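You operate a simulated robot arm through the tools that you are given. There is no shell and no other tool.

You are at the controls of a simulated robot arm. One attempt, no reset.

TASK
Put things in order on the marble top. At the end: the blue vase stands where the pink jar stood; the black belt stands where the yellow label block (marked "VESTS") stood; the pink jar stands where the black belt stood; the yellow label block is on the brown saucer; whatever was shut is shut again. Leave all else as you found it, and nothing knocked over.

It is judged by the outcome, as a careful person would: the job done as asked, and still so three seconds after it is handed in. It fails if anything else is knocked over, pushed out of place, dropped, spilled or broken.

THE ROBOT
A 6-joint arm with a two-finger parallel gripper, fixed in place. Base frame: the origin is at the foot of the arm, x ahead of it, y to its left, z up; the work surface is at about z = 0. Units: cm, rad, N and s.
With the tool pointing down near the work surface it reaches from about 14 to 58 cm from the base axis. Its first joint turns from -1.152 to 1.152 rad. Payload 2.1 kg.
The TCP is the grasp point between the finger pads, 3 cm short of the fingertips. In the tool frame z runs along the fingers and y along their closing line. Largest opening 9.4 cm; finger width 2.8, thickness 1; the body of the gripper, 5 by 9.6 cm, starts 5.5 cm behind the TCP.
Orientation is told as [roll, pitch, yaw] about the base's x, y, z axes, in that order, counted from this pose: with the fingers straight down and closing along the base's y, the tool's x points along the base's -x, its y along +y and its z along -z.

THE INTERFACE
- The arm moves only by the tool send_rows. Its argument "rows" is a list of rows, each a list of 7 numbers: the shift along the tool's x, y, z in units of 25 mm (1.0 is 25 mm), then the turn, a rotation vector about the tool's x, y, z in units of 5 degrees (1.0 is 5 degrees), then the finger opening in cm, from 0 to 9.4. In form: [[x, y, z, ax, ay, az, jaw], ...]. A call has 1 to 20 rows; each row shifts and turns the commanded pose from where the row before left it, along the tool's axes as they then stand. A call with a number of a shift or a turn outside -1 to 1 is refused whole. A row lasts 0.2 s, in which the tool goes at most 5 cm and 0.15 rad; a call with a longer step from one row to the next is refused whole, and so is a gripper value outside its range. A pose out of reach is approached as far as the arm can. The call stops where the force on the tool passes 40 N (or 10 N more than at its start, if that is more) or the arm is blocked; 0.2 s more then pass. Each finger travels about 7.2 cm/s and halts on what it meets, pressing with about 34 N; the grip force reading is that of the motor and also rises with nothing between the fingers. The clock runs only during rows and for 0.2 s after the last one: add rows that do not move to give the fingers time. It gives the time, the measured TCP pose, the force on the tool (base axes), the opening and the grip force at its end, in the units of the frame above (readings bear some noise), with the torque about the TCP (base axes, N m) and any sound that the robot's microphone picked up.
- Cameras (640 x 400 px; columns grow to the right, rows downward): "scene" is fixed at [5.21, -36.64, 50.21]; the picture's right is [0.82, -0.57, 0.00], its down [-0.24, -0.34, -0.91] and it looks along [0.52, 0.74, -0.42] (base axes); focal length 318 px, centre (320, 200). "wrist" rides on the gripper at [7.6, 1.4, -10.2] in the tool frame; the picture's right is [-0.18, 0.98, 0.00], its down [-0.75, -0.14, -0.64] and it looks along [-0.63, -0.12, 0.77] (tool axes); focal length 243 px, centre (320, 200). There is no depth. A picture from a camera that has moved, and an enlarged one, comes with that camera's place and axes in the base frame and with its lens.
- capture(camera): a new picture of that camera. It takes no simulated time.
- enlarge(camera, box): a new picture of the part [left, top, right, bottom] of that camera's present view, enlarged. It takes no simulated time.
- sign_off(): hands the job in; it is judged then, once.

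Places have to be worked out from the pictures, the camera data and where the tool is seen. Open the gripper and draw the arm clear of the work before you hand the job in, unless the task says otherwise.

The tools are called after ">>>" as a command line: name --pt "numbers of a row" for each row, then --argument value for the rest, lists and objects as JSON in quotes. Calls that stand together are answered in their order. send_rows: Moves the arm, as the interface text tells. Its arguments: {"type":"object","properties":{"rows":{"type":"array"}},"required":["rows"]} The other tools are called the same way: capture (camera) takes a picture; enlarge (camera, box) takes an enlarged picture of a part of a camera's view; sign_off () hands the job in.

At the start:

```text
time_s: 0.0
tcp_pos: [19.45, 18.11, 35.12]
tcp_rot: [0.0, 0.0, 0.0]
contact_force: [-0.6, 0.4, 0.7]
moment: [-0.03, 0.0, 0.01]
opening: 9.39
gripper_force: 0.0
```

scene: 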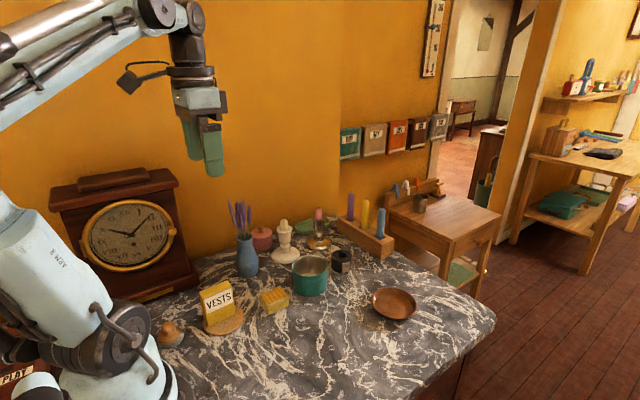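
wrist: 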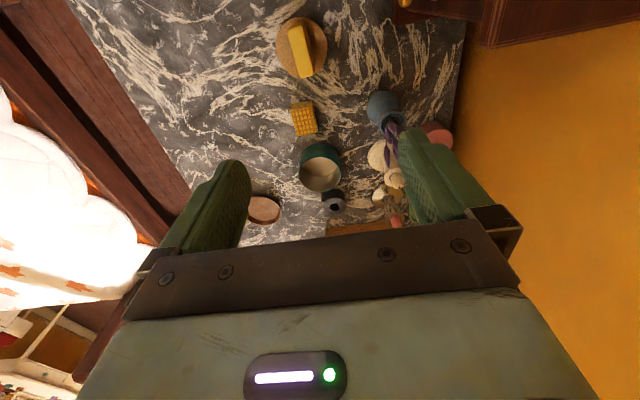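

I see the marble top with the label block on a cork mat, the blue vase with lavender, the pink jar behind it, the black rolled belt, a teal pot and a brown saucer. I enlarge the views to identify each thing more closely.

>>> enlarge --camera "scene" --box '[180, 190, 340, 290]'

>>> enlarge --camera "scene" --box '[260, 190, 450, 330]'

>>> enlarge --camera "scene" --box '[130, 250, 340, 380]'

>>> enlarge --camera "wrist" --box '[230, 0, 480, 240]'

```text
4.00 times, centred on (260, 240) of scene
camera zoom: at [5.21, -36.64, 50.21], right [0.82, -0.57, 0.0], down [-0.24, -0.34, -0.91], along [0.52, 0.74, -0.42], focal length 1273 px, centre (560, 40)
```

zoom: 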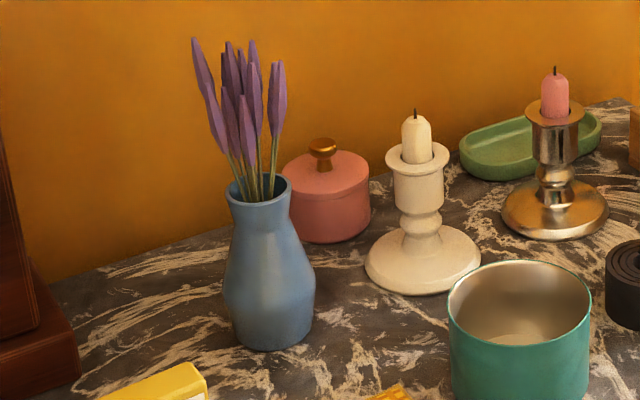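

```text
2.86 times, centred on (355, 260) of scene
camera zoom: at [5.21, -36.64, 50.21], right [0.82, -0.57, 0.0], down [-0.24, -0.34, -0.91], along [0.52, 0.74, -0.42], focal length 910 px, centre (220, 29)
```

zoom: 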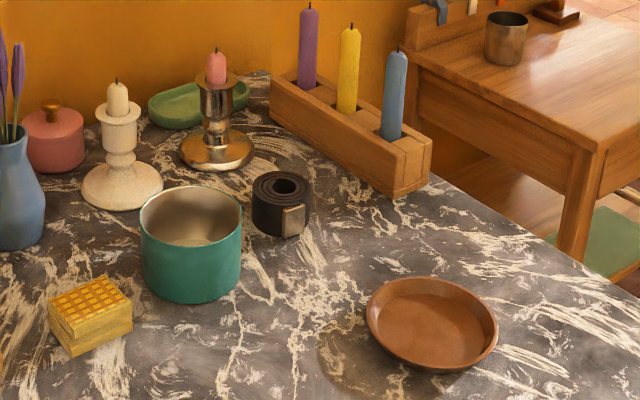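

```text
3.05 times, centred on (235, 315) of scene
camera zoom: at [5.21, -36.64, 50.21], right [0.82, -0.57, 0.0], down [-0.24, -0.34, -0.91], along [0.52, 0.74, -0.42], focal length 970 px, centre (579, -150)
```

zoom: 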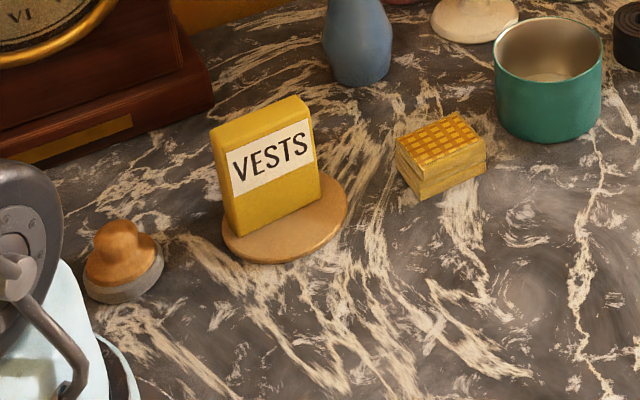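

```text
1.67 times, centred on (355, 120) of wrist
camera zoom: at [11.73, 19.43, 45.36], right [0.18, 0.98, 0.0], down [0.75, -0.14, 0.64], along [0.63, -0.12, -0.77], focal length 404 px, centre (262, 333)
```

zoom: 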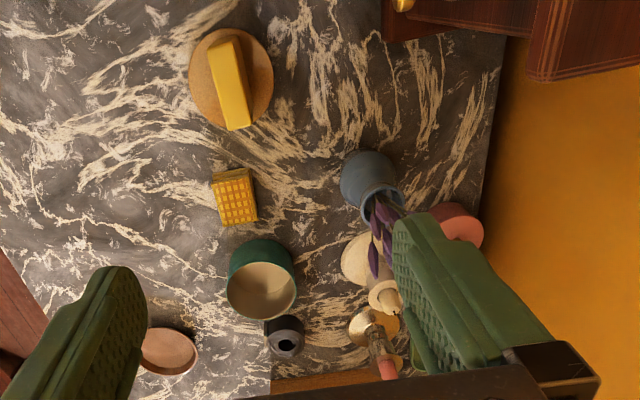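

The layout is clear: block on a cork mat, and vase, jar and belt on the table. I'll enlarge more to measure the block, belt and jar edges, and check the wrist camera's housing.

>>> enlarge --camera "scene" --box '[185, 270, 265, 340]'

>>> enlarge --camera "scene" --box '[100, 0, 260, 200]'

>>> enlarge --camera "scene" --box '[220, 190, 300, 290]'

>>> enlarge --camera "scene" --box '[310, 230, 430, 330]'

```text
5.71 times, centred on (225, 305) of scene
camera zoom: at [5.21, -36.64, 50.21], right [0.82, -0.57, 0.0], down [-0.24, -0.34, -0.91], along [0.52, 0.74, -0.42], focal length 1819 px, centre (863, -400)
```

zoom: 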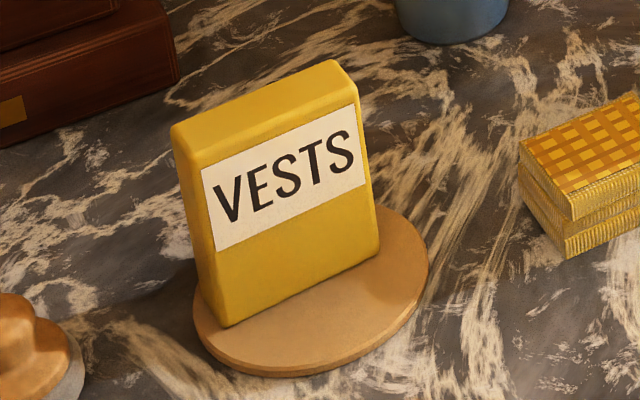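

```text
2.00 times, centred on (180, 100) of scene
camera zoom: at [5.21, -36.64, 50.21], right [0.82, -0.57, 0.0], down [-0.24, -0.34, -0.91], along [0.52, 0.74, -0.42], focal length 637 px, centre (600, 400)
```

zoom: 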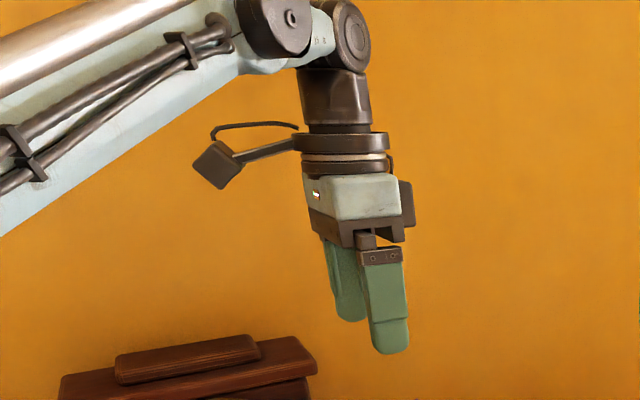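

```text
4.00 times, centred on (260, 240) of scene
camera zoom: at [5.21, -36.64, 50.21], right [0.82, -0.57, 0.0], down [-0.24, -0.34, -0.91], along [0.52, 0.74, -0.42], focal length 1273 px, centre (560, 40)
```

zoom: 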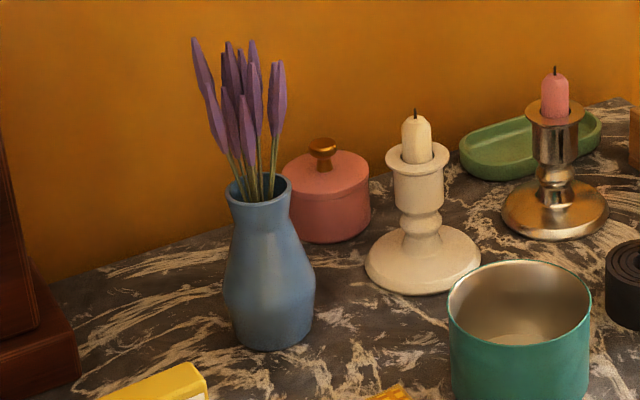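

```text
4.00 times, centred on (370, 280) of scene
camera zoom: at [5.21, -36.64, 50.21], right [0.82, -0.57, 0.0], down [-0.24, -0.34, -0.91], along [0.52, 0.74, -0.42], focal length 1273 px, centre (120, -120)
```

zoom: 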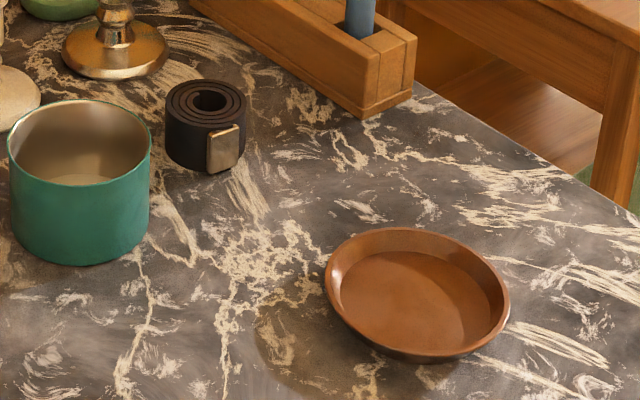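

The block sits on the cork near (16.4, 15.2) with its top at about z 9, and its thin side runs along y. I move above it at z≈22 and look with the wrist camera.

>>> send_rows --pt "0.197 -0.187 0.873 0 0 0 9.4" --pt "0.197 -0.187 0.873 0 0 0 9.4" --pt "0.197 -0.187 0.873 0 0 0 9.4" --pt "0.197 -0.187 0.873 0 0 0 9.4" --pt "0.197 -0.187 0.873 0 0 0 9.4" --pt "0.197 -0.187 0.873 0 0 0 9.4" --pt "0 0 0 0 0 0 9.4"

>>> capture --camera "wrist"

>>> capture --camera "scene"

```text
time_s: 1.6
tcp_pos: [16.63, 15.18, 22.07]
tcp_rot: [0.001, -0.001, 0.0]
contact_force: [-0.2, -0.2, -0.2]
moment: [-0.02, 0.0, 0.0]
opening: 9.37
gripper_force: 0.1
```

```text
taken
camera wrist: at [8.82, 16.37, 32.29], right [0.18, 0.98, 0.0], down [0.75, -0.14, 0.64], along [0.63, -0.12, -0.77], focal length 243 px, centre (320, 200)
```

wrist: 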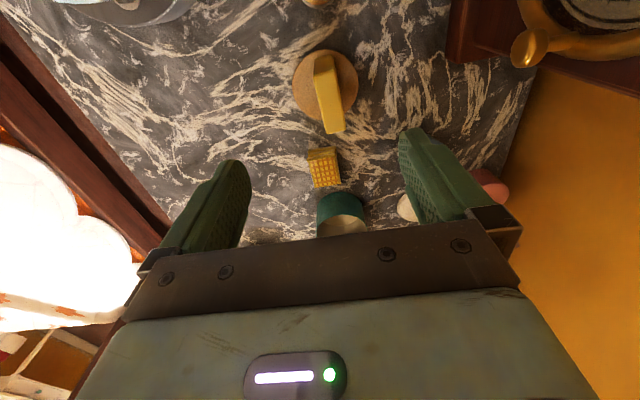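

```text
taken
```

scene: 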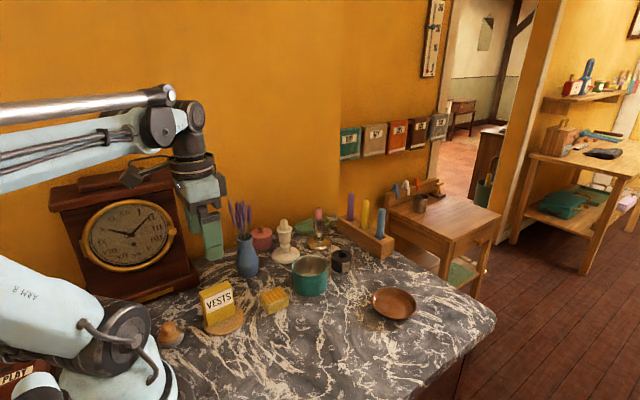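

The measured pose matches the projection. I enlarge the wrist view on the block for its exact position.

>>> enlarge --camera "wrist" --box '[270, 30, 390, 150]'

>>> enlarge --camera "scene" --box '[185, 270, 265, 340]'

```text
3.33 times, centred on (330, 90) of wrist
camera zoom: at [8.82, 16.37, 32.29], right [0.18, 0.98, 0.0], down [0.75, -0.14, 0.64], along [0.63, -0.12, -0.77], focal length 809 px, centre (287, 567)
```

zoom: 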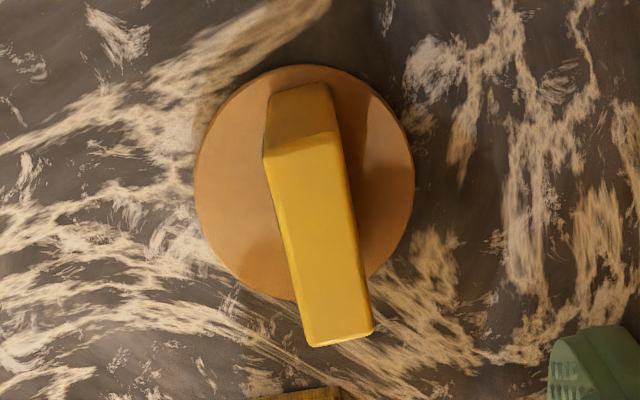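

```text
5.71 times, centred on (225, 305) of scene
camera zoom: at [5.21, -36.64, 50.21], right [0.82, -0.57, 0.0], down [-0.24, -0.34, -0.91], along [0.52, 0.74, -0.42], focal length 1819 px, centre (863, -400)
```

zoom: 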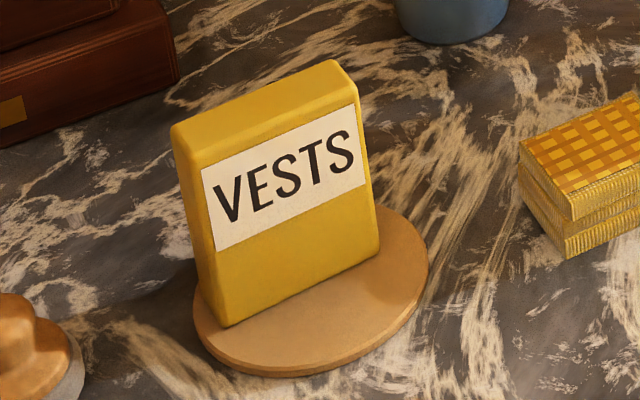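

Fitting both views, the block's top is at z≈7.8. It is about 5.8 × 2.0 cm with its centre at about (16.75, 15.7), turned about 3°. I lower onto it with the fingers part open.

>>> send_rows --pt "-0.05 0.2 0.8 0 0 -0.6 6.5" --pt "0 0 0.9 0 0 0 6.5" --pt "0 0 0.9 0 0 0 6.5" --pt "0 0 0.9 0 0 0 6.5" --pt "0 0 0.8 0 0 0 6.5" --pt "0 0 0.7 0 0 0 6.5" --pt "0 0 0.6 0 0 0 6.5" --pt "0 0 0.5 0 0 0 6.5" --pt "0 0 0.2 0 0 0 6.5" --pt "0 0 0 0 0 0 6.5"

>>> capture --camera "wrist"

>>> enlarge --camera "scene" --box '[150, 200, 300, 350]'

```text
time_s: 3.8
tcp_pos: [16.64, 15.69, 6.29]
tcp_rot: [0.0, 0.0, 0.054]
contact_force: [-0.6, -0.1, -0.3]
moment: [0.01, -0.01, -0.03]
opening: 6.48
gripper_force: 0.1
```

```text
taken
camera wrist: at [8.9, 16.56, 16.57], right [0.13, 0.99, 0.0], down [0.76, -0.1, 0.64], along [0.64, -0.09, -0.77], focal length 243 px, centre (320, 200)
```

wrist: 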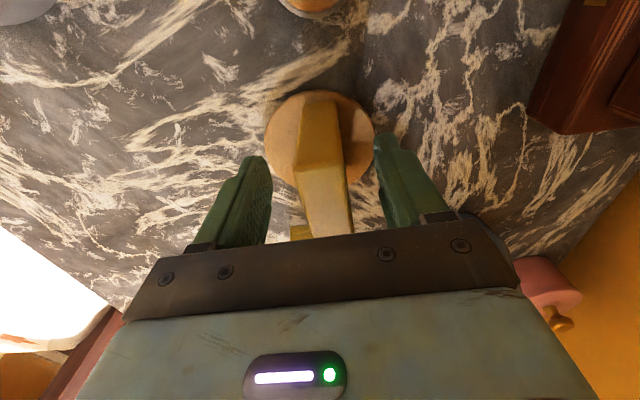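

```text
2.67 times, centred on (225, 275) of scene
camera zoom: at [5.21, -36.64, 50.21], right [0.82, -0.57, 0.0], down [-0.24, -0.34, -0.91], along [0.52, 0.74, -0.42], focal length 849 px, centre (573, 0)
```

zoom: 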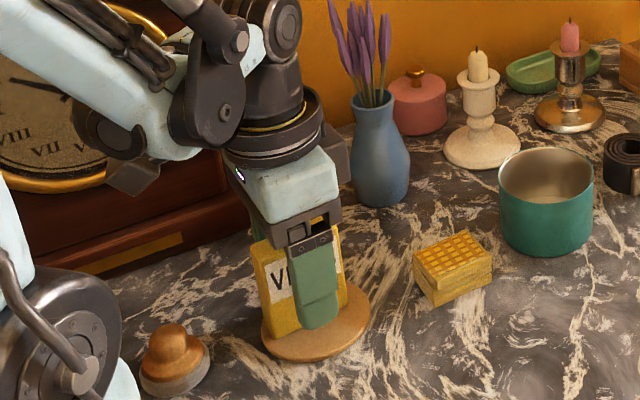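

The fingers straddle the block evenly with nothing touching. I close the grip.

>>> send_rows --pt "0 0 0 0 0 0 4" --pt "0 0 0 0 0 0 2.5" --pt "0 0 0 0 0 0 1.2" --pt "0 0 0 0 0 0 1.2" --pt "0 0 0 0 0 0 1.2"

```text
time_s: 5.0
tcp_pos: [16.62, 15.62, 6.23]
tcp_rot: [0.0, 0.0, 0.053]
contact_force: [0.3, -0.1, 0.6]
moment: [0.02, -0.02, -0.02]
opening: 2.52
gripper_force: 34.1
```

Opening 2.52 cm with full grip force, so the block is held. I lift it straight up and check.

>>> send_rows --pt "0 0 -0.3 0 0 0 1.2" --pt "0 0 -0.7 0 0 0 1.2" --pt "0 0 -0.9 0 0 0 1.2" --pt "0 0 -0.9 0 0 0 1.2" --pt "0 0 -0.9 0 0 0 1.2" --pt "0 0 -0.9 0 0 0 1.2" --pt "0 0 -0.4 0 0 0 1.2" --pt "0 0 0 0 0 0 1.2"

>>> capture --camera "scene"

>>> enlarge --camera "scene" --box '[340, 260, 450, 340]'

>>> capture --camera "wrist"

```text
time_s: 6.8
tcp_pos: [16.72, 15.56, 18.81]
tcp_rot: [0.0, 0.0, 0.051]
contact_force: [1.3, -0.2, -0.6]
moment: [0.03, 0.01, -0.03]
opening: 2.54
gripper_force: 33.7
```

```text
taken
```

scene: 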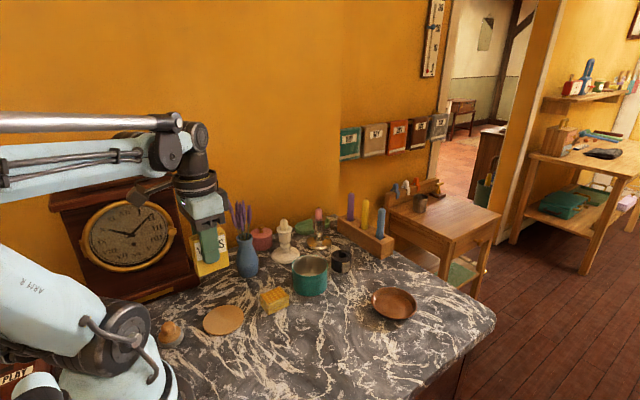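

```text
5.00 times, centred on (395, 300) of scene
camera zoom: at [5.21, -36.64, 50.21], right [0.82, -0.57, 0.0], down [-0.24, -0.34, -0.91], along [0.52, 0.74, -0.42], focal length 1592 px, centre (-55, -300)
```

zoom: 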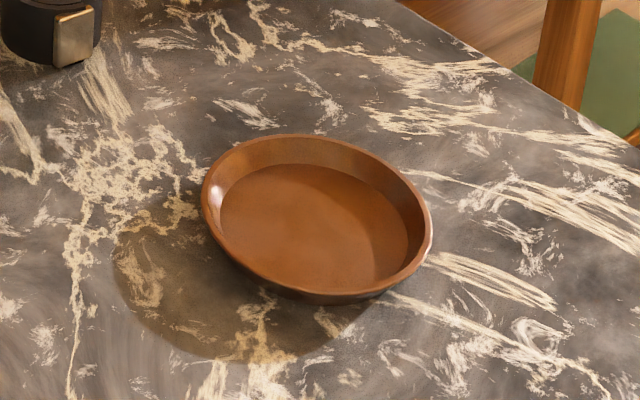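

```text
taken
camera wrist: at [8.97, 16.56, 29.08], right [0.13, 0.99, 0.0], down [0.76, -0.1, 0.64], along [0.64, -0.09, -0.77], focal length 243 px, centre (320, 200)
```

wrist: 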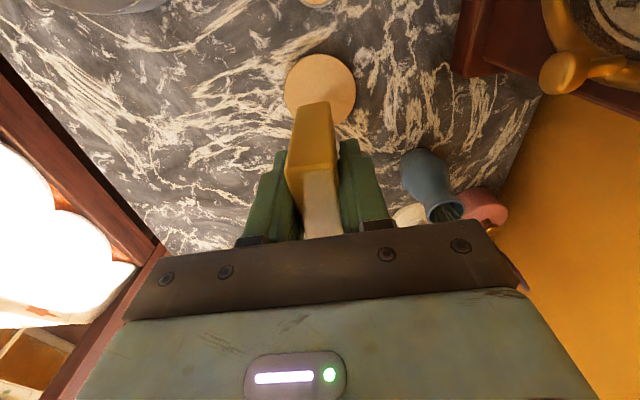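

The block is lifted and the cork stayed put. The saucer's shadow makes me want to check its height, so I carry the block high towards the saucer and look again from there.

>>> send_rows --pt "-0.4 -0.35 0 0 0 0 1.2" --pt "-0.8 -0.65 0 0 0 0 1.2" --pt "-0.9 -0.7 0 0 0 0 1.2" --pt "-0.9 -0.7 0 0 0 0 1.2" --pt "-0.9 -0.7 0 0 0 0 1.2" --pt "-0.9 -0.7 0 0 0 0 1.2" --pt "-0.9 -0.7 0 0 0 0 1.2" --pt "-0.9 -0.7 0 0 0 0 1.2" --pt "-0.9 -0.7 0 0 0 0 1.2" --pt "-0.9 -0.7 0 0 0 0 1.2" --pt "-0.9 -0.67 0 0 0 0 1.2" --pt "-0.43 -0.3 0 0 0 0 1.2" --pt "0 0 0 0 0 0 1.2"

>>> capture --camera "wrist"

>>> capture --camera "scene"

```text
time_s: 9.6
tcp_pos: [41.81, -1.73, 18.65]
tcp_rot: [0.002, -0.001, 0.053]
contact_force: [0.1, -0.2, -0.7]
moment: [0.02, 0.01, 0.02]
opening: 2.55
gripper_force: 33.8
```

```text
taken
camera wrist: at [33.99, -0.78, 29.0], right [0.13, 0.99, 0.0], down [0.76, -0.1, 0.64], along [0.64, -0.09, -0.77], focal length 243 px, centre (320, 200)
```

wrist: 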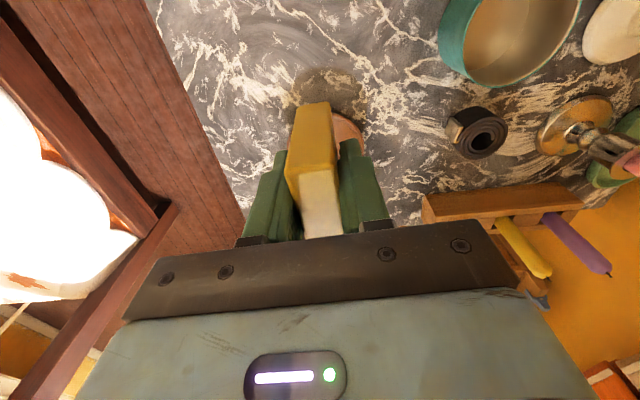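

```text
taken
```

scene: 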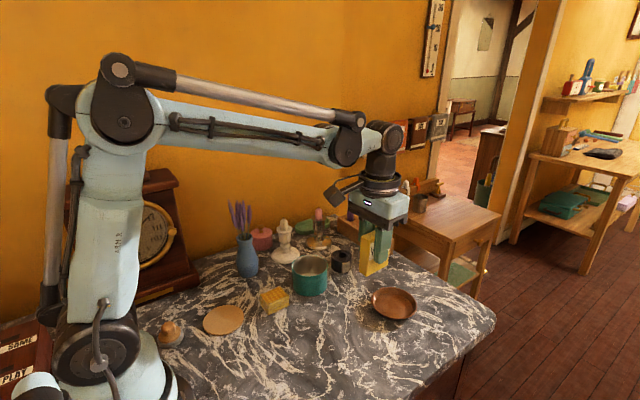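

The held block hides the saucer in the wrist view, so I shift sideways in +y to get a clear second sightline to it.

>>> send_rows --pt "0.2 0.5 0 0 0 0 1.2" --pt "0.25 0.9 0 0 0 0 1.2" --pt "0.25 0.9 0 0 0 0 1.2" --pt "0.2 0.8 0 0 0 0 1.2" --pt "0.1 0.4 0 0 0 0 1.2" --pt "0 0 0 0 0 0 1.2"

>>> capture --camera "wrist"

>>> enlarge --camera "wrist" --box '[150, 60, 350, 220]'

```text
time_s: 11.0
tcp_pos: [38.95, 6.75, 18.63]
tcp_rot: [0.001, 0.0, 0.052]
contact_force: [-0.2, 0.0, -0.2]
moment: [0.02, 0.0, 0.02]
opening: 2.51
gripper_force: 34.3
```

```text
taken
camera wrist: at [31.23, 7.75, 28.94], right [0.13, 0.99, 0.0], down [0.76, -0.1, 0.64], along [0.64, -0.08, -0.77], focal length 243 px, centre (320, 200)
```

wrist: 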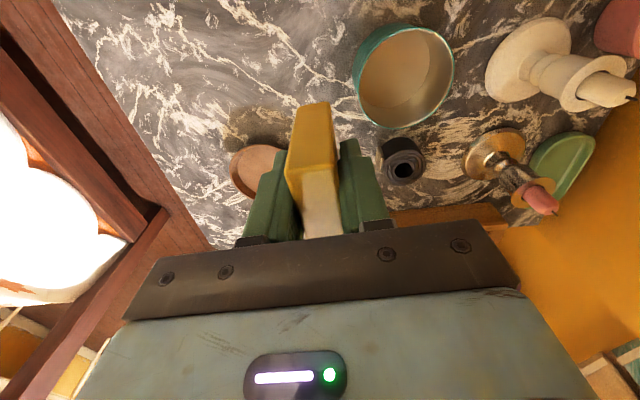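

```text
2.50 times, centred on (250, 140) of wrist
camera zoom: at [31.23, 7.75, 28.94], right [0.13, 0.99, 0.0], down [0.76, -0.1, 0.64], along [0.64, -0.08, -0.77], focal length 606 px, centre (495, 350)
```

zoom: 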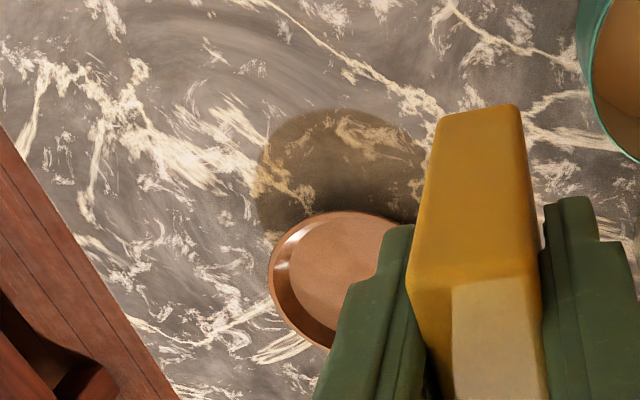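

The saucer is still partly hidden by a finger, so I shift a little further in +y for a full view.

>>> send_rows --pt "0 0.6 0 0 0 0 1.2" --pt "0 0.9 0 0 0 0 1.2" --pt "0 0.8 0 0 0 0 1.2" --pt "0 0.4 0 0 0 0 1.2" --pt "0 0 0 0 0 0 1.2"

>>> enlarge --camera "wrist" --box '[110, 60, 310, 220]'

>>> enlarge --camera "wrist" --box '[320, 20, 640, 240]'

```text
time_s: 12.2
tcp_pos: [38.55, 13.55, 18.9]
tcp_rot: [0.0, 0.001, 0.054]
contact_force: [0.2, 0.3, -0.7]
moment: [-0.03, 0.0, -0.02]
opening: 2.56
gripper_force: 34.2
```

```text
2.50 times, centred on (210, 140) of wrist
camera zoom: at [30.85, 14.49, 29.1], right [0.13, 0.99, 0.0], down [0.76, -0.1, 0.64], along [0.64, -0.09, -0.77], focal length 606 px, centre (595, 350)
```

zoom: 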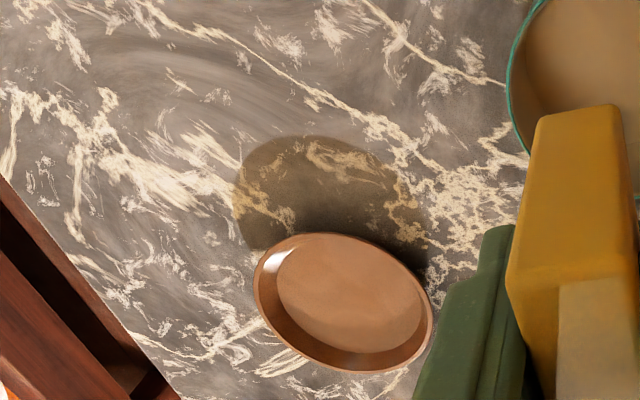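

```text
1.82 times, centred on (480, 130) of wrist
camera zoom: at [30.85, 14.49, 29.1], right [0.13, 0.99, 0.0], down [0.76, -0.1, 0.64], along [0.64, -0.09, -0.77], focal length 441 px, centre (29, 327)
```

zoom: 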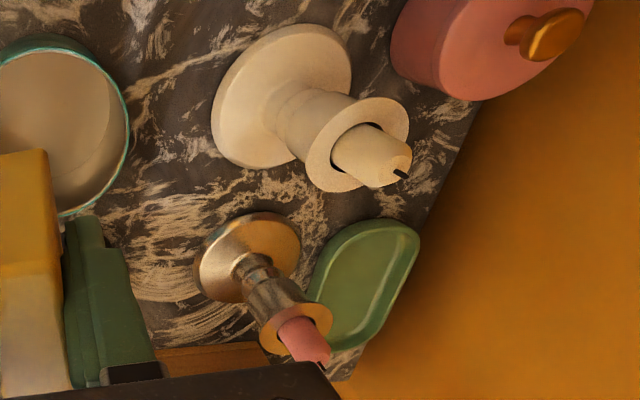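

Triangulating from both cameras, the saucer rests flat on the table with its rim centre at about (48.7, -2.3) and rim z≈1; the dark disc is only a shadow or stain. I carry the block above the saucer's centre.

>>> send_rows --pt "-0.25 -0.45 0 0 0 0 1.2" --pt "-0.5 -0.85 0 0 0 0 1.2" --pt "-0.5 -0.9 0 0 0 0 1.2" --pt "-0.5 -0.9 0 0 0 0 1.2" --pt "-0.5 -0.9 0 0 0 0 1.2" --pt "-0.5 -0.9 0 0 0 0 1.2" --pt "-0.5 -0.9 0 0 0 0 1.2" --pt "-0.47 -0.75 0 0 0 0 1.2" --pt "0 0 0 0 0 0 1.2" --pt "0 0 0 0 0 0 1.2"

>>> capture --camera "scene"

```text
time_s: 14.4
tcp_pos: [48.74, -2.16, 18.88]
tcp_rot: [0.0, 0.001, 0.052]
contact_force: [0.8, 0.2, 0.2]
moment: [-0.03, -0.02, 0.03]
opening: 2.54
gripper_force: 33.8
```

```text
taken
```

scene: 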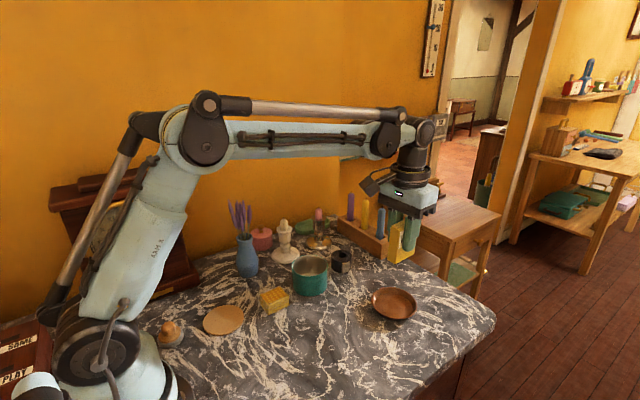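

The block hangs above the saucer. I descend to just over the saucer floor and look again.

>>> send_rows --pt "0 0 0.5 0 0 0 1.2" --pt "0 0 0.8 0 0 0 1.2" --pt "0 0 0.8 0 0 0 1.2" --pt "0 0 0.8 0 0 0 1.2" --pt "0 0 0.8 0 0 0 1.2" --pt "0 0 0.5 0 0 0 1.2" --pt "0 0 0.3 0 0 0 1.2" --pt "0 0 0 0 0 0 1.2"

>>> enlarge --camera "scene" --box '[330, 190, 470, 340]'

>>> enlarge --camera "wrist" --box '[220, 40, 420, 240]'

```text
time_s: 16.2
tcp_pos: [48.7, -2.39, 7.53]
tcp_rot: [0.001, 0.001, 0.053]
contact_force: [0.7, -0.3, -0.4]
moment: [0.0, 0.03, 0.01]
opening: 2.53
gripper_force: 34.0
```

```text
2.67 times, centred on (400, 265) of scene
camera zoom: at [5.21, -36.64, 50.21], right [0.82, -0.57, 0.0], down [-0.24, -0.34, -0.91], along [0.52, 0.74, -0.42], focal length 849 px, centre (107, 27)
```

zoom: 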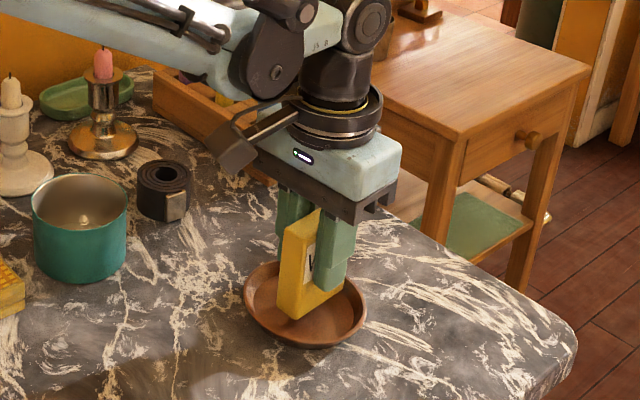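

```text
2.00 times, centred on (320, 140) of wrist
camera zoom: at [41.01, -1.51, 17.75], right [0.13, 0.99, 0.0], down [0.76, -0.1, 0.64], along [0.64, -0.08, -0.77], focal length 485 px, centre (320, 320)
```

zoom: 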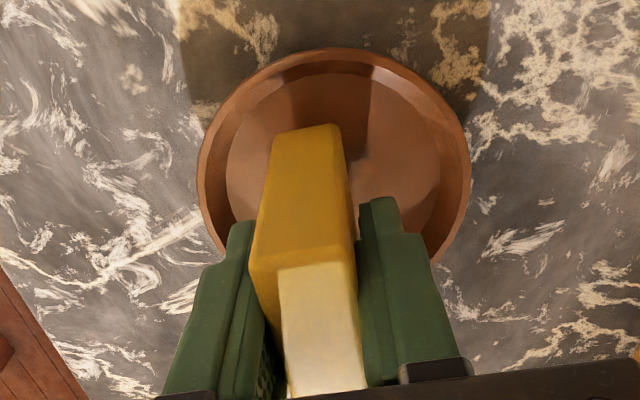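

The block is over the saucer, about 0.4 cm low in y. I correct that and ease down to near the floor while watching the force.

>>> send_rows --pt "0 0.16 0.1 0 0 0 1.2" --pt "0 0 0.2 0 0 0 1.2" --pt "0 0 0.1 0 0 0 1.2" --pt "0 0 0 0 0 0 1.2"

>>> send_rows --pt "0 0 0.06 0 0 0 1.2" --pt "0 0 0.06 0 0 0 1.2" --pt "0 0 0 0 0 0 1.2"

```text
time_s: 17.2
tcp_pos: [48.57, -2.15, 6.43]
tcp_rot: [-0.001, -0.001, 0.053]
contact_force: [0.3, 0.8, -0.1]
moment: [-0.01, 0.03, -0.02]
opening: 2.54
gripper_force: 34.2
```

```text
time_s: 18.0
tcp_pos: [48.71, -1.96, 6.16]
tcp_rot: [-0.001, 0.001, 0.052]
contact_force: [1.7, -1.5, 30.4]
moment: [-0.05, -0.02, 0.02]
opening: 2.53
gripper_force: 34.0
```

Contact at z≈6.16 with about 30 N, so the block is on the saucer floor. I back off a hair to relieve the press.

>>> send_rows --pt "0 0 -0.04 0 0 0 1.2" --pt "0 0 0 0 0 0 1.2"

>>> enlarge --camera "scene" --box '[340, 240, 440, 340]'

```text
time_s: 18.6
tcp_pos: [48.65, -2.06, 6.36]
tcp_rot: [0.001, -0.001, 0.053]
contact_force: [0.9, -1.7, 11.2]
moment: [-0.06, -0.04, -0.03]
opening: 2.55
gripper_force: 34.4
```

```text
4.00 times, centred on (390, 290) of scene
camera zoom: at [5.21, -36.64, 50.21], right [0.82, -0.57, 0.0], down [-0.24, -0.34, -0.91], along [0.52, 0.74, -0.42], focal length 1273 px, centre (40, -160)
```

zoom: 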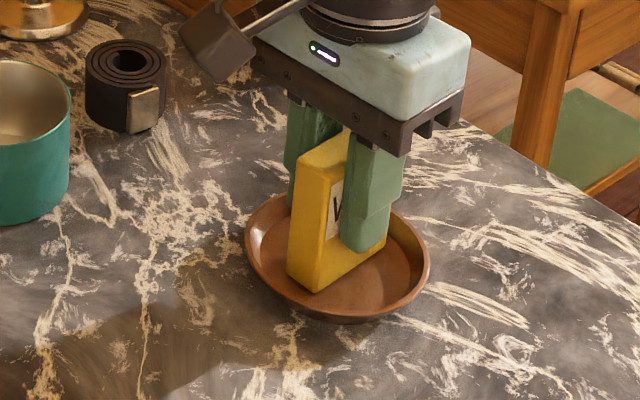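

Still about 11 N of press, and the block stands flat in the saucer. I back off a touch more, then open the fingers gently.

>>> send_rows --pt "0 0 -0.02 0 0 0 1.2" --pt "0 0 0 0 0 0 2.6" --pt "0 0 0 0 0 0 3.2" --pt "0 0 0 0 0 0 4.2" --pt "0 0 0 0 0 0 5.2" --pt "0 0 0 0 0 0 5.2"

>>> enlarge --camera "scene" --box '[340, 240, 440, 340]'

>>> enlarge --camera "wrist" --box '[220, 40, 420, 240]'

```text
time_s: 20.0
tcp_pos: [48.55, -2.05, 6.41]
tcp_rot: [0.001, 0.0, 0.052]
contact_force: [-1.3, -0.1, -0.4]
moment: [0.02, 0.0, -0.04]
opening: 5.19
gripper_force: 0.0
```

```text
4.00 times, centred on (390, 290) of scene
camera zoom: at [5.21, -36.64, 50.21], right [0.82, -0.57, 0.0], down [-0.24, -0.34, -0.91], along [0.52, 0.74, -0.42], focal length 1273 px, centre (40, -160)
```

zoom: 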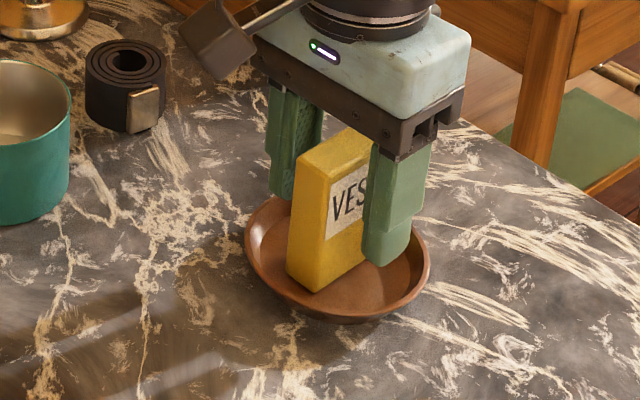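

```text
2.00 times, centred on (320, 140) of wrist
camera zoom: at [40.92, -1.08, 16.59], right [0.13, 0.99, 0.0], down [0.76, -0.1, 0.64], along [0.64, -0.09, -0.77], focal length 485 px, centre (320, 320)
```

zoom: 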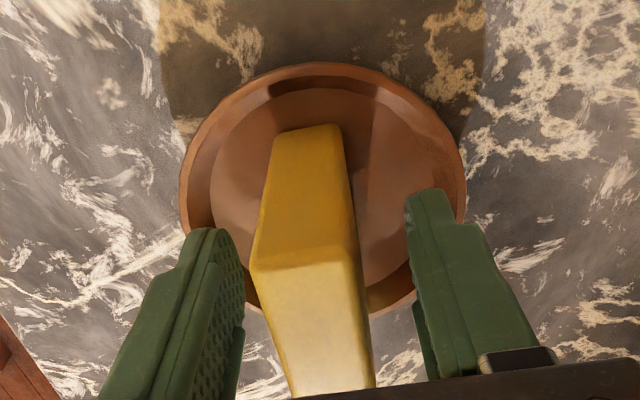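

The block stands upright on the saucer, released. I rise straight up and clear of it.

>>> send_rows --pt "0 0 -0.3 0 0 0 5.2" --pt "0 0 -0.6 0 0 0 5.2" --pt "0 0 -0.9 0 0 0 5.2" --pt "0 0 -0.9 0 0 0 5.2" --pt "0 0 -0.9 0 0 0 5.2" --pt "0 0 -0.9 0 0 0 6" --pt "0 0 -0.6 0 0 0 7" --pt "0 0 0 0 0 0 8"

>>> enlarge --camera "scene" --box '[340, 240, 440, 340]'

>>> capture --camera "wrist"

```text
time_s: 21.8
tcp_pos: [48.78, -1.82, 19.15]
tcp_rot: [0.0, 0.001, 0.052]
contact_force: [-0.3, -0.2, -0.5]
moment: [0.01, 0.01, 0.02]
opening: 8.01
gripper_force: 0.1
```

```text
4.00 times, centred on (390, 290) of scene
camera zoom: at [5.21, -36.64, 50.21], right [0.82, -0.57, 0.0], down [-0.24, -0.34, -0.91], along [0.52, 0.74, -0.42], focal length 1273 px, centre (40, -160)
```

zoom: 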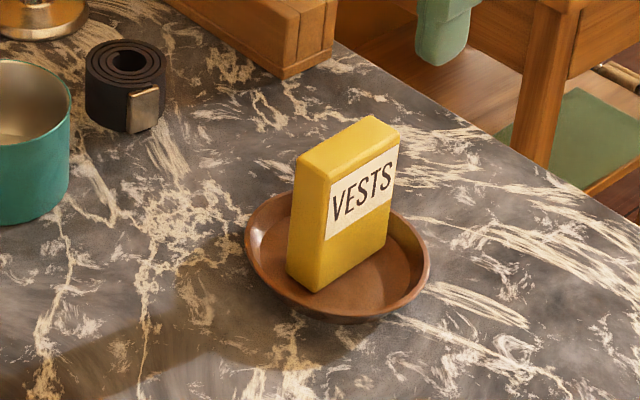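

```text
taken
camera wrist: at [41.01, -0.99, 29.43], right [0.13, 0.99, 0.0], down [0.76, -0.1, 0.64], along [0.64, -0.09, -0.77], focal length 243 px, centre (320, 200)
```

wrist: 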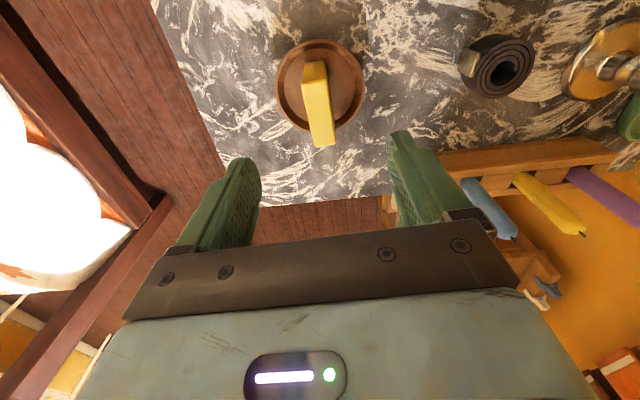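

The block stands on the saucer. Now I enlarge the wrist view on the belt to triangulate it.

>>> enlarge --camera "wrist" --box '[430, 20, 570, 120]'

>>> enlarge --camera "scene" --box '[310, 230, 390, 290]'

```text
4.00 times, centred on (500, 70) of wrist
camera zoom: at [41.01, -0.99, 29.43], right [0.13, 0.99, 0.0], down [0.76, -0.1, 0.64], along [0.64, -0.09, -0.77], focal length 970 px, centre (-400, 720)
```

zoom: 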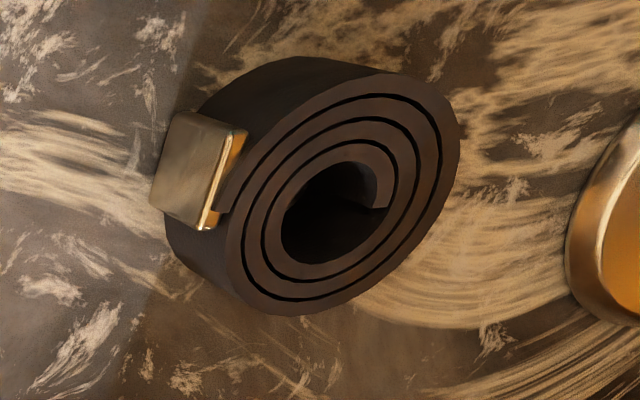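

```text
6.67 times, centred on (350, 260) of scene
camera zoom: at [5.21, -36.64, 50.21], right [0.82, -0.57, 0.0], down [-0.24, -0.34, -0.91], along [0.52, 0.74, -0.42], focal length 2122 px, centre (120, -200)
```

zoom: 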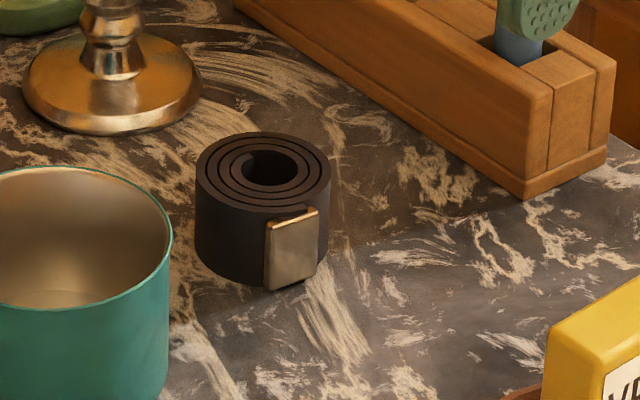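

The belt coil is centred at about (48.26, 15.7), 5.2 cm across and 3.6 tall, with the buckle on its -y side. I'll move over it, then turn about 82° so the fingers close along x, clear of the buckle.

>>> send_rows --pt "0 0.5 0 0 0 0 8" --pt "0 0.9 0 0 0 0 8" --pt "0 1 0 0 0 0 8" --pt "-0.05 1 0 0 0 0 8" --pt "-0.05 1 0 0 0 0 8" --pt "-0.05 1 0 0 0 0 8" --pt "0 0.9 0 0 0 0 8" --pt "0 0.7 0 0 0 0 8" --pt "0 0 0 0 0 0 8"

>>> send_rows --pt "0 0 0 0 0 -0.5 8" --pt "0 0 0 0 0 -1 8" --pt "0 0 0 0 0 -1 8" --pt "0 0 0 0 0 -1 8" --pt "0 0 0 0 0 -1 8" --pt "0 0 0 0 0 -1 8" --pt "0 0 0 0 0 -1 8" --pt "0 0 0 0 0 -1 8" --pt "0 0 0 0 0 -1 8" --pt "0 0 0 0 0 -1 8" --pt "0 0 0 0 0 -1 8" --pt "0 0 0 0 0 -1 8" --pt "0 0 0 0 0 -1 8" --pt "0 0 0 0 0 -1 8" --pt "0 0 0 0 0 -1 8" --pt "0 0 0 0 0 -1 8" --pt "0 0 0 0 0 -1 8" --pt "0 0 0 0 0 -0.4 8" --pt "0 0 0 0 0 0 8"

>>> capture --camera "scene"

>>> capture --camera "wrist"

```text
time_s: 23.8
tcp_pos: [48.0, 15.61, 19.09]
tcp_rot: [-0.001, 0.001, 0.054]
contact_force: [-0.7, 0.3, 0.4]
moment: [0.01, -0.02, 0.01]
opening: 8.01
gripper_force: 0.1
```

```text
time_s: 27.8
tcp_pos: [48.15, 15.44, 19.13]
tcp_rot: [0.0, 0.0, 1.528]
contact_force: [-0.6, 0.3, -0.1]
moment: [-0.05, -0.04, 0.0]
opening: 7.98
gripper_force: 0.1
```

```text
taken
```

scene: 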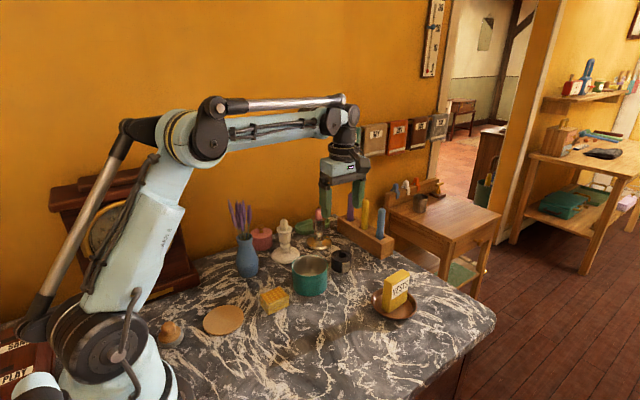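

```text
taken
camera wrist: at [46.32, 7.91, 29.35], right [-0.97, 0.23, 0.0], down [0.17, 0.75, 0.64], along [0.15, 0.63, -0.77], focal length 243 px, centre (320, 200)
```

wrist: 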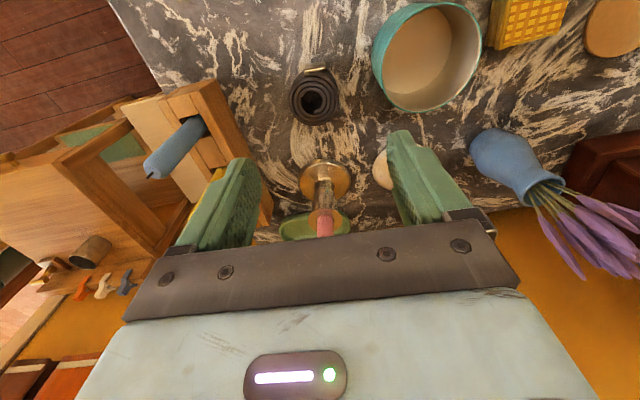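

The turn worked (yaw 1.53). I check the belt centring in this wrist view before descending.

>>> enlarge --camera "wrist" --box '[260, 40, 380, 140]'

```text
4.00 times, centred on (320, 90) of wrist
camera zoom: at [46.32, 7.91, 29.35], right [-0.97, 0.23, 0.0], down [0.17, 0.75, 0.64], along [0.15, 0.63, -0.77], focal length 970 px, centre (320, 640)
```

zoom: 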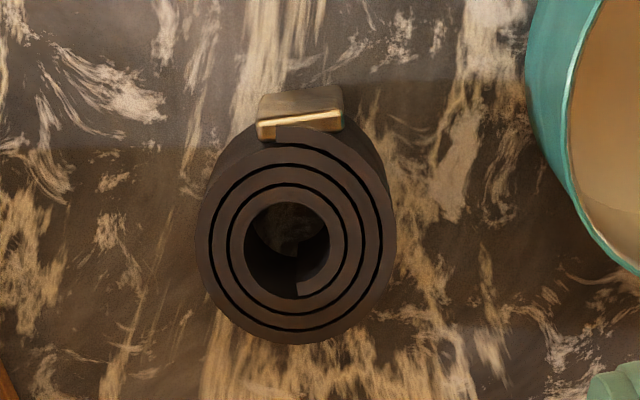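

The belt is about 0.6 cm to the +x side of the tool axis. I correct that and descend to just above it, then check.

>>> send_rows --pt "-0.06 -0.24 0.5 0 0 0 8" --pt "0 0 0.9 0 0 0 8" --pt "0 0 0.9 0 0 0 8" --pt "0 0 0.9 0 0 0 8" --pt "0 0 0.7 0 0 0 8" --pt "0 0 0.4 0 0 0 8" --pt "0 0 0 0 0 0 8"

>>> capture --camera "wrist"

>>> enlarge --camera "scene" --box '[290, 180, 410, 300]'

```text
time_s: 29.4
tcp_pos: [48.77, 15.55, 8.53]
tcp_rot: [0.0, 0.0, 1.526]
contact_force: [-0.3, -0.2, 0.3]
moment: [-0.01, -0.03, 0.01]
opening: 8.0
gripper_force: 0.1
```

```text
taken
camera wrist: at [47.01, 7.94, 18.79], right [-0.97, 0.23, 0.0], down [0.17, 0.75, 0.64], along [0.15, 0.63, -0.77], focal length 243 px, centre (320, 200)
```

wrist: 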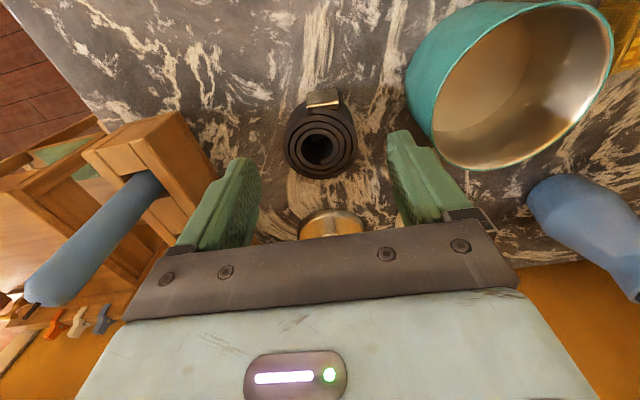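

```text
3.33 times, centred on (350, 240) of scene
camera zoom: at [5.21, -36.64, 50.21], right [0.82, -0.57, 0.0], down [-0.24, -0.34, -0.91], along [0.52, 0.74, -0.42], focal length 1061 px, centre (220, 67)
```

zoom: 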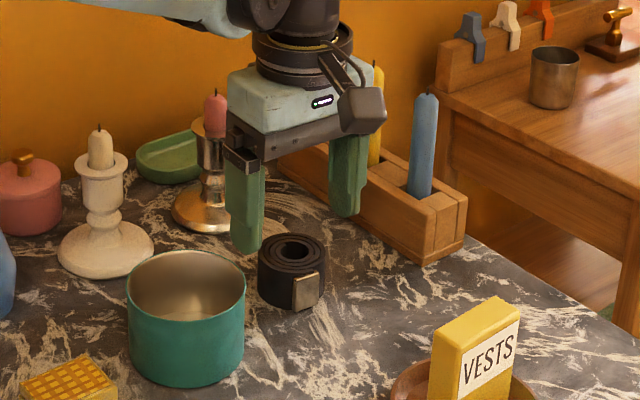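

The belt is now centred between the fingers. I lower to TCP z≈3.4.

>>> send_rows --pt "0 0 0.5 0 0 0 8" --pt "0 0 0.6 0 0 0 8" --pt "0 0 0.5 0 0 0 8" --pt "0 0 0.3 0 0 0 8" --pt "0 0 0.12 0 0 0 8" --pt "0 0 0 0 0 0 8"

>>> capture --camera "wrist"

>>> enlarge --camera "scene" --box '[290, 180, 410, 300]'

```text
time_s: 30.8
tcp_pos: [48.76, 15.54, 3.24]
tcp_rot: [-0.001, 0.0, 1.527]
contact_force: [-0.2, 1.2, 0.2]
moment: [-0.01, 0.01, 0.0]
opening: 8.02
gripper_force: 0.1
```

```text
taken
camera wrist: at [46.86, 7.91, 13.57], right [-0.97, 0.23, 0.0], down [0.17, 0.75, 0.64], along [0.15, 0.63, -0.77], focal length 243 px, centre (320, 200)
```

wrist: 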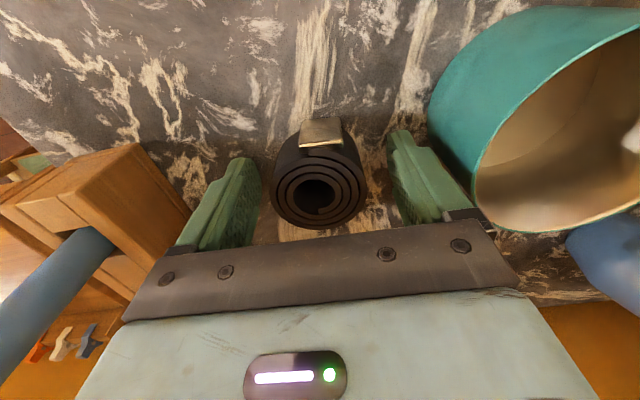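

```text
3.33 times, centred on (350, 240) of scene
camera zoom: at [5.21, -36.64, 50.21], right [0.82, -0.57, 0.0], down [-0.24, -0.34, -0.91], along [0.52, 0.74, -0.42], focal length 1061 px, centre (220, 67)
```

zoom: 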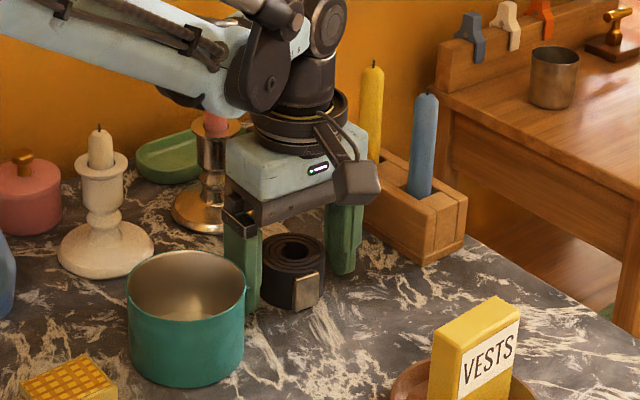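

The fingers straddle the belt cleanly, so its original place is about (48.75, 15.55). I close the grip.

>>> send_rows --pt "0 0 0 0 0 0 6.5" --pt "0 0 0 0 0 0 5.2" --pt "0 0 0 0 0 0 4" --pt "0 0 0 0 0 0 3.5" --pt "0 0 0 0 0 0 3.5"

>>> capture --camera "wrist"

```text
time_s: 32.0
tcp_pos: [48.67, 15.47, 3.38]
tcp_rot: [-0.001, -0.001, 1.528]
contact_force: [1.0, 0.0, -0.1]
moment: [0.01, -0.02, 0.05]
opening: 5.96
gripper_force: 34.3
```

```text
taken
camera wrist: at [46.87, 7.91, 13.58], right [-0.97, 0.23, 0.0], down [0.17, 0.75, 0.64], along [0.15, 0.63, -0.77], focal length 243 px, centre (320, 200)
```

wrist: 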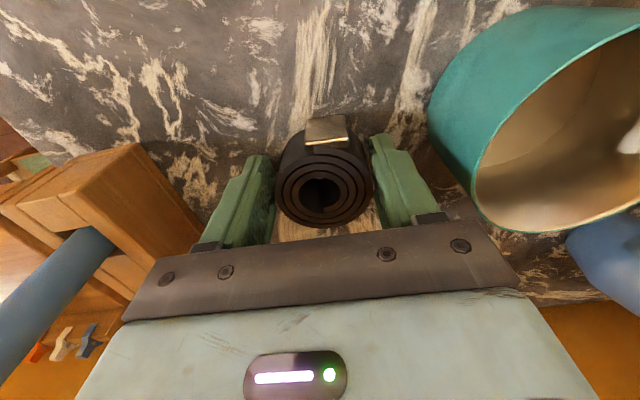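

Held at 5.96 cm with full grip. I lift straight up and check.

>>> send_rows --pt "0 0 -0.2 0 0 0 3.5" --pt "0 0 -0.5 0 0 0 3.5" --pt "0 0 -0.8 0 0 0 3.5" --pt "0 0 -0.9 0 0 0 3.5" --pt "0 0 -0.9 0 0 0 3.5" --pt "0 0 -0.9 0 0 0 3.5" --pt "0 0 -0.9 0 0 0 3.5" --pt "0 0 -0.5 0 0 0 3.5" --pt "0 0 0 0 0 0 3.5"

>>> capture --camera "scene"

>>> capture --camera "wrist"

```text
time_s: 34.0
tcp_pos: [48.86, 15.61, 17.42]
tcp_rot: [0.001, -0.001, 1.527]
contact_force: [-0.7, -0.5, 0.8]
moment: [0.05, 0.0, -0.01]
opening: 3.5
gripper_force: 0.0
```

```text
taken
```

scene: 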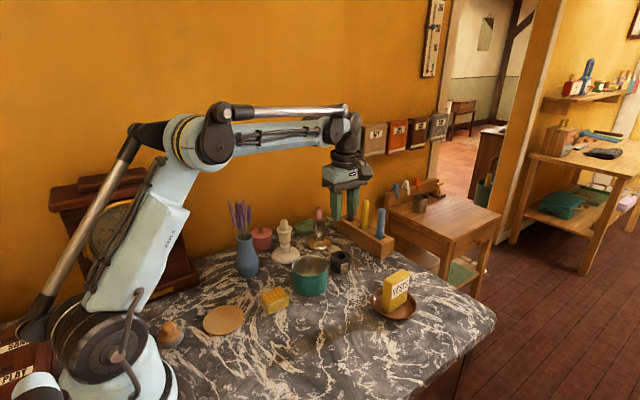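

```text
taken
camera wrist: at [47.05, 7.96, 27.62], right [-0.97, 0.23, 0.0], down [0.17, 0.75, 0.64], along [0.15, 0.63, -0.77], focal length 243 px, centre (320, 200)
```

wrist: 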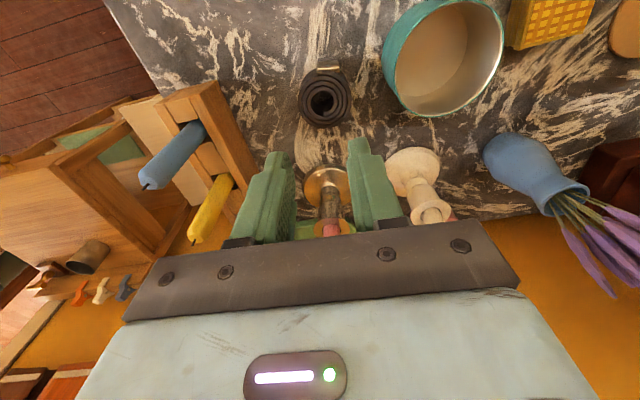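

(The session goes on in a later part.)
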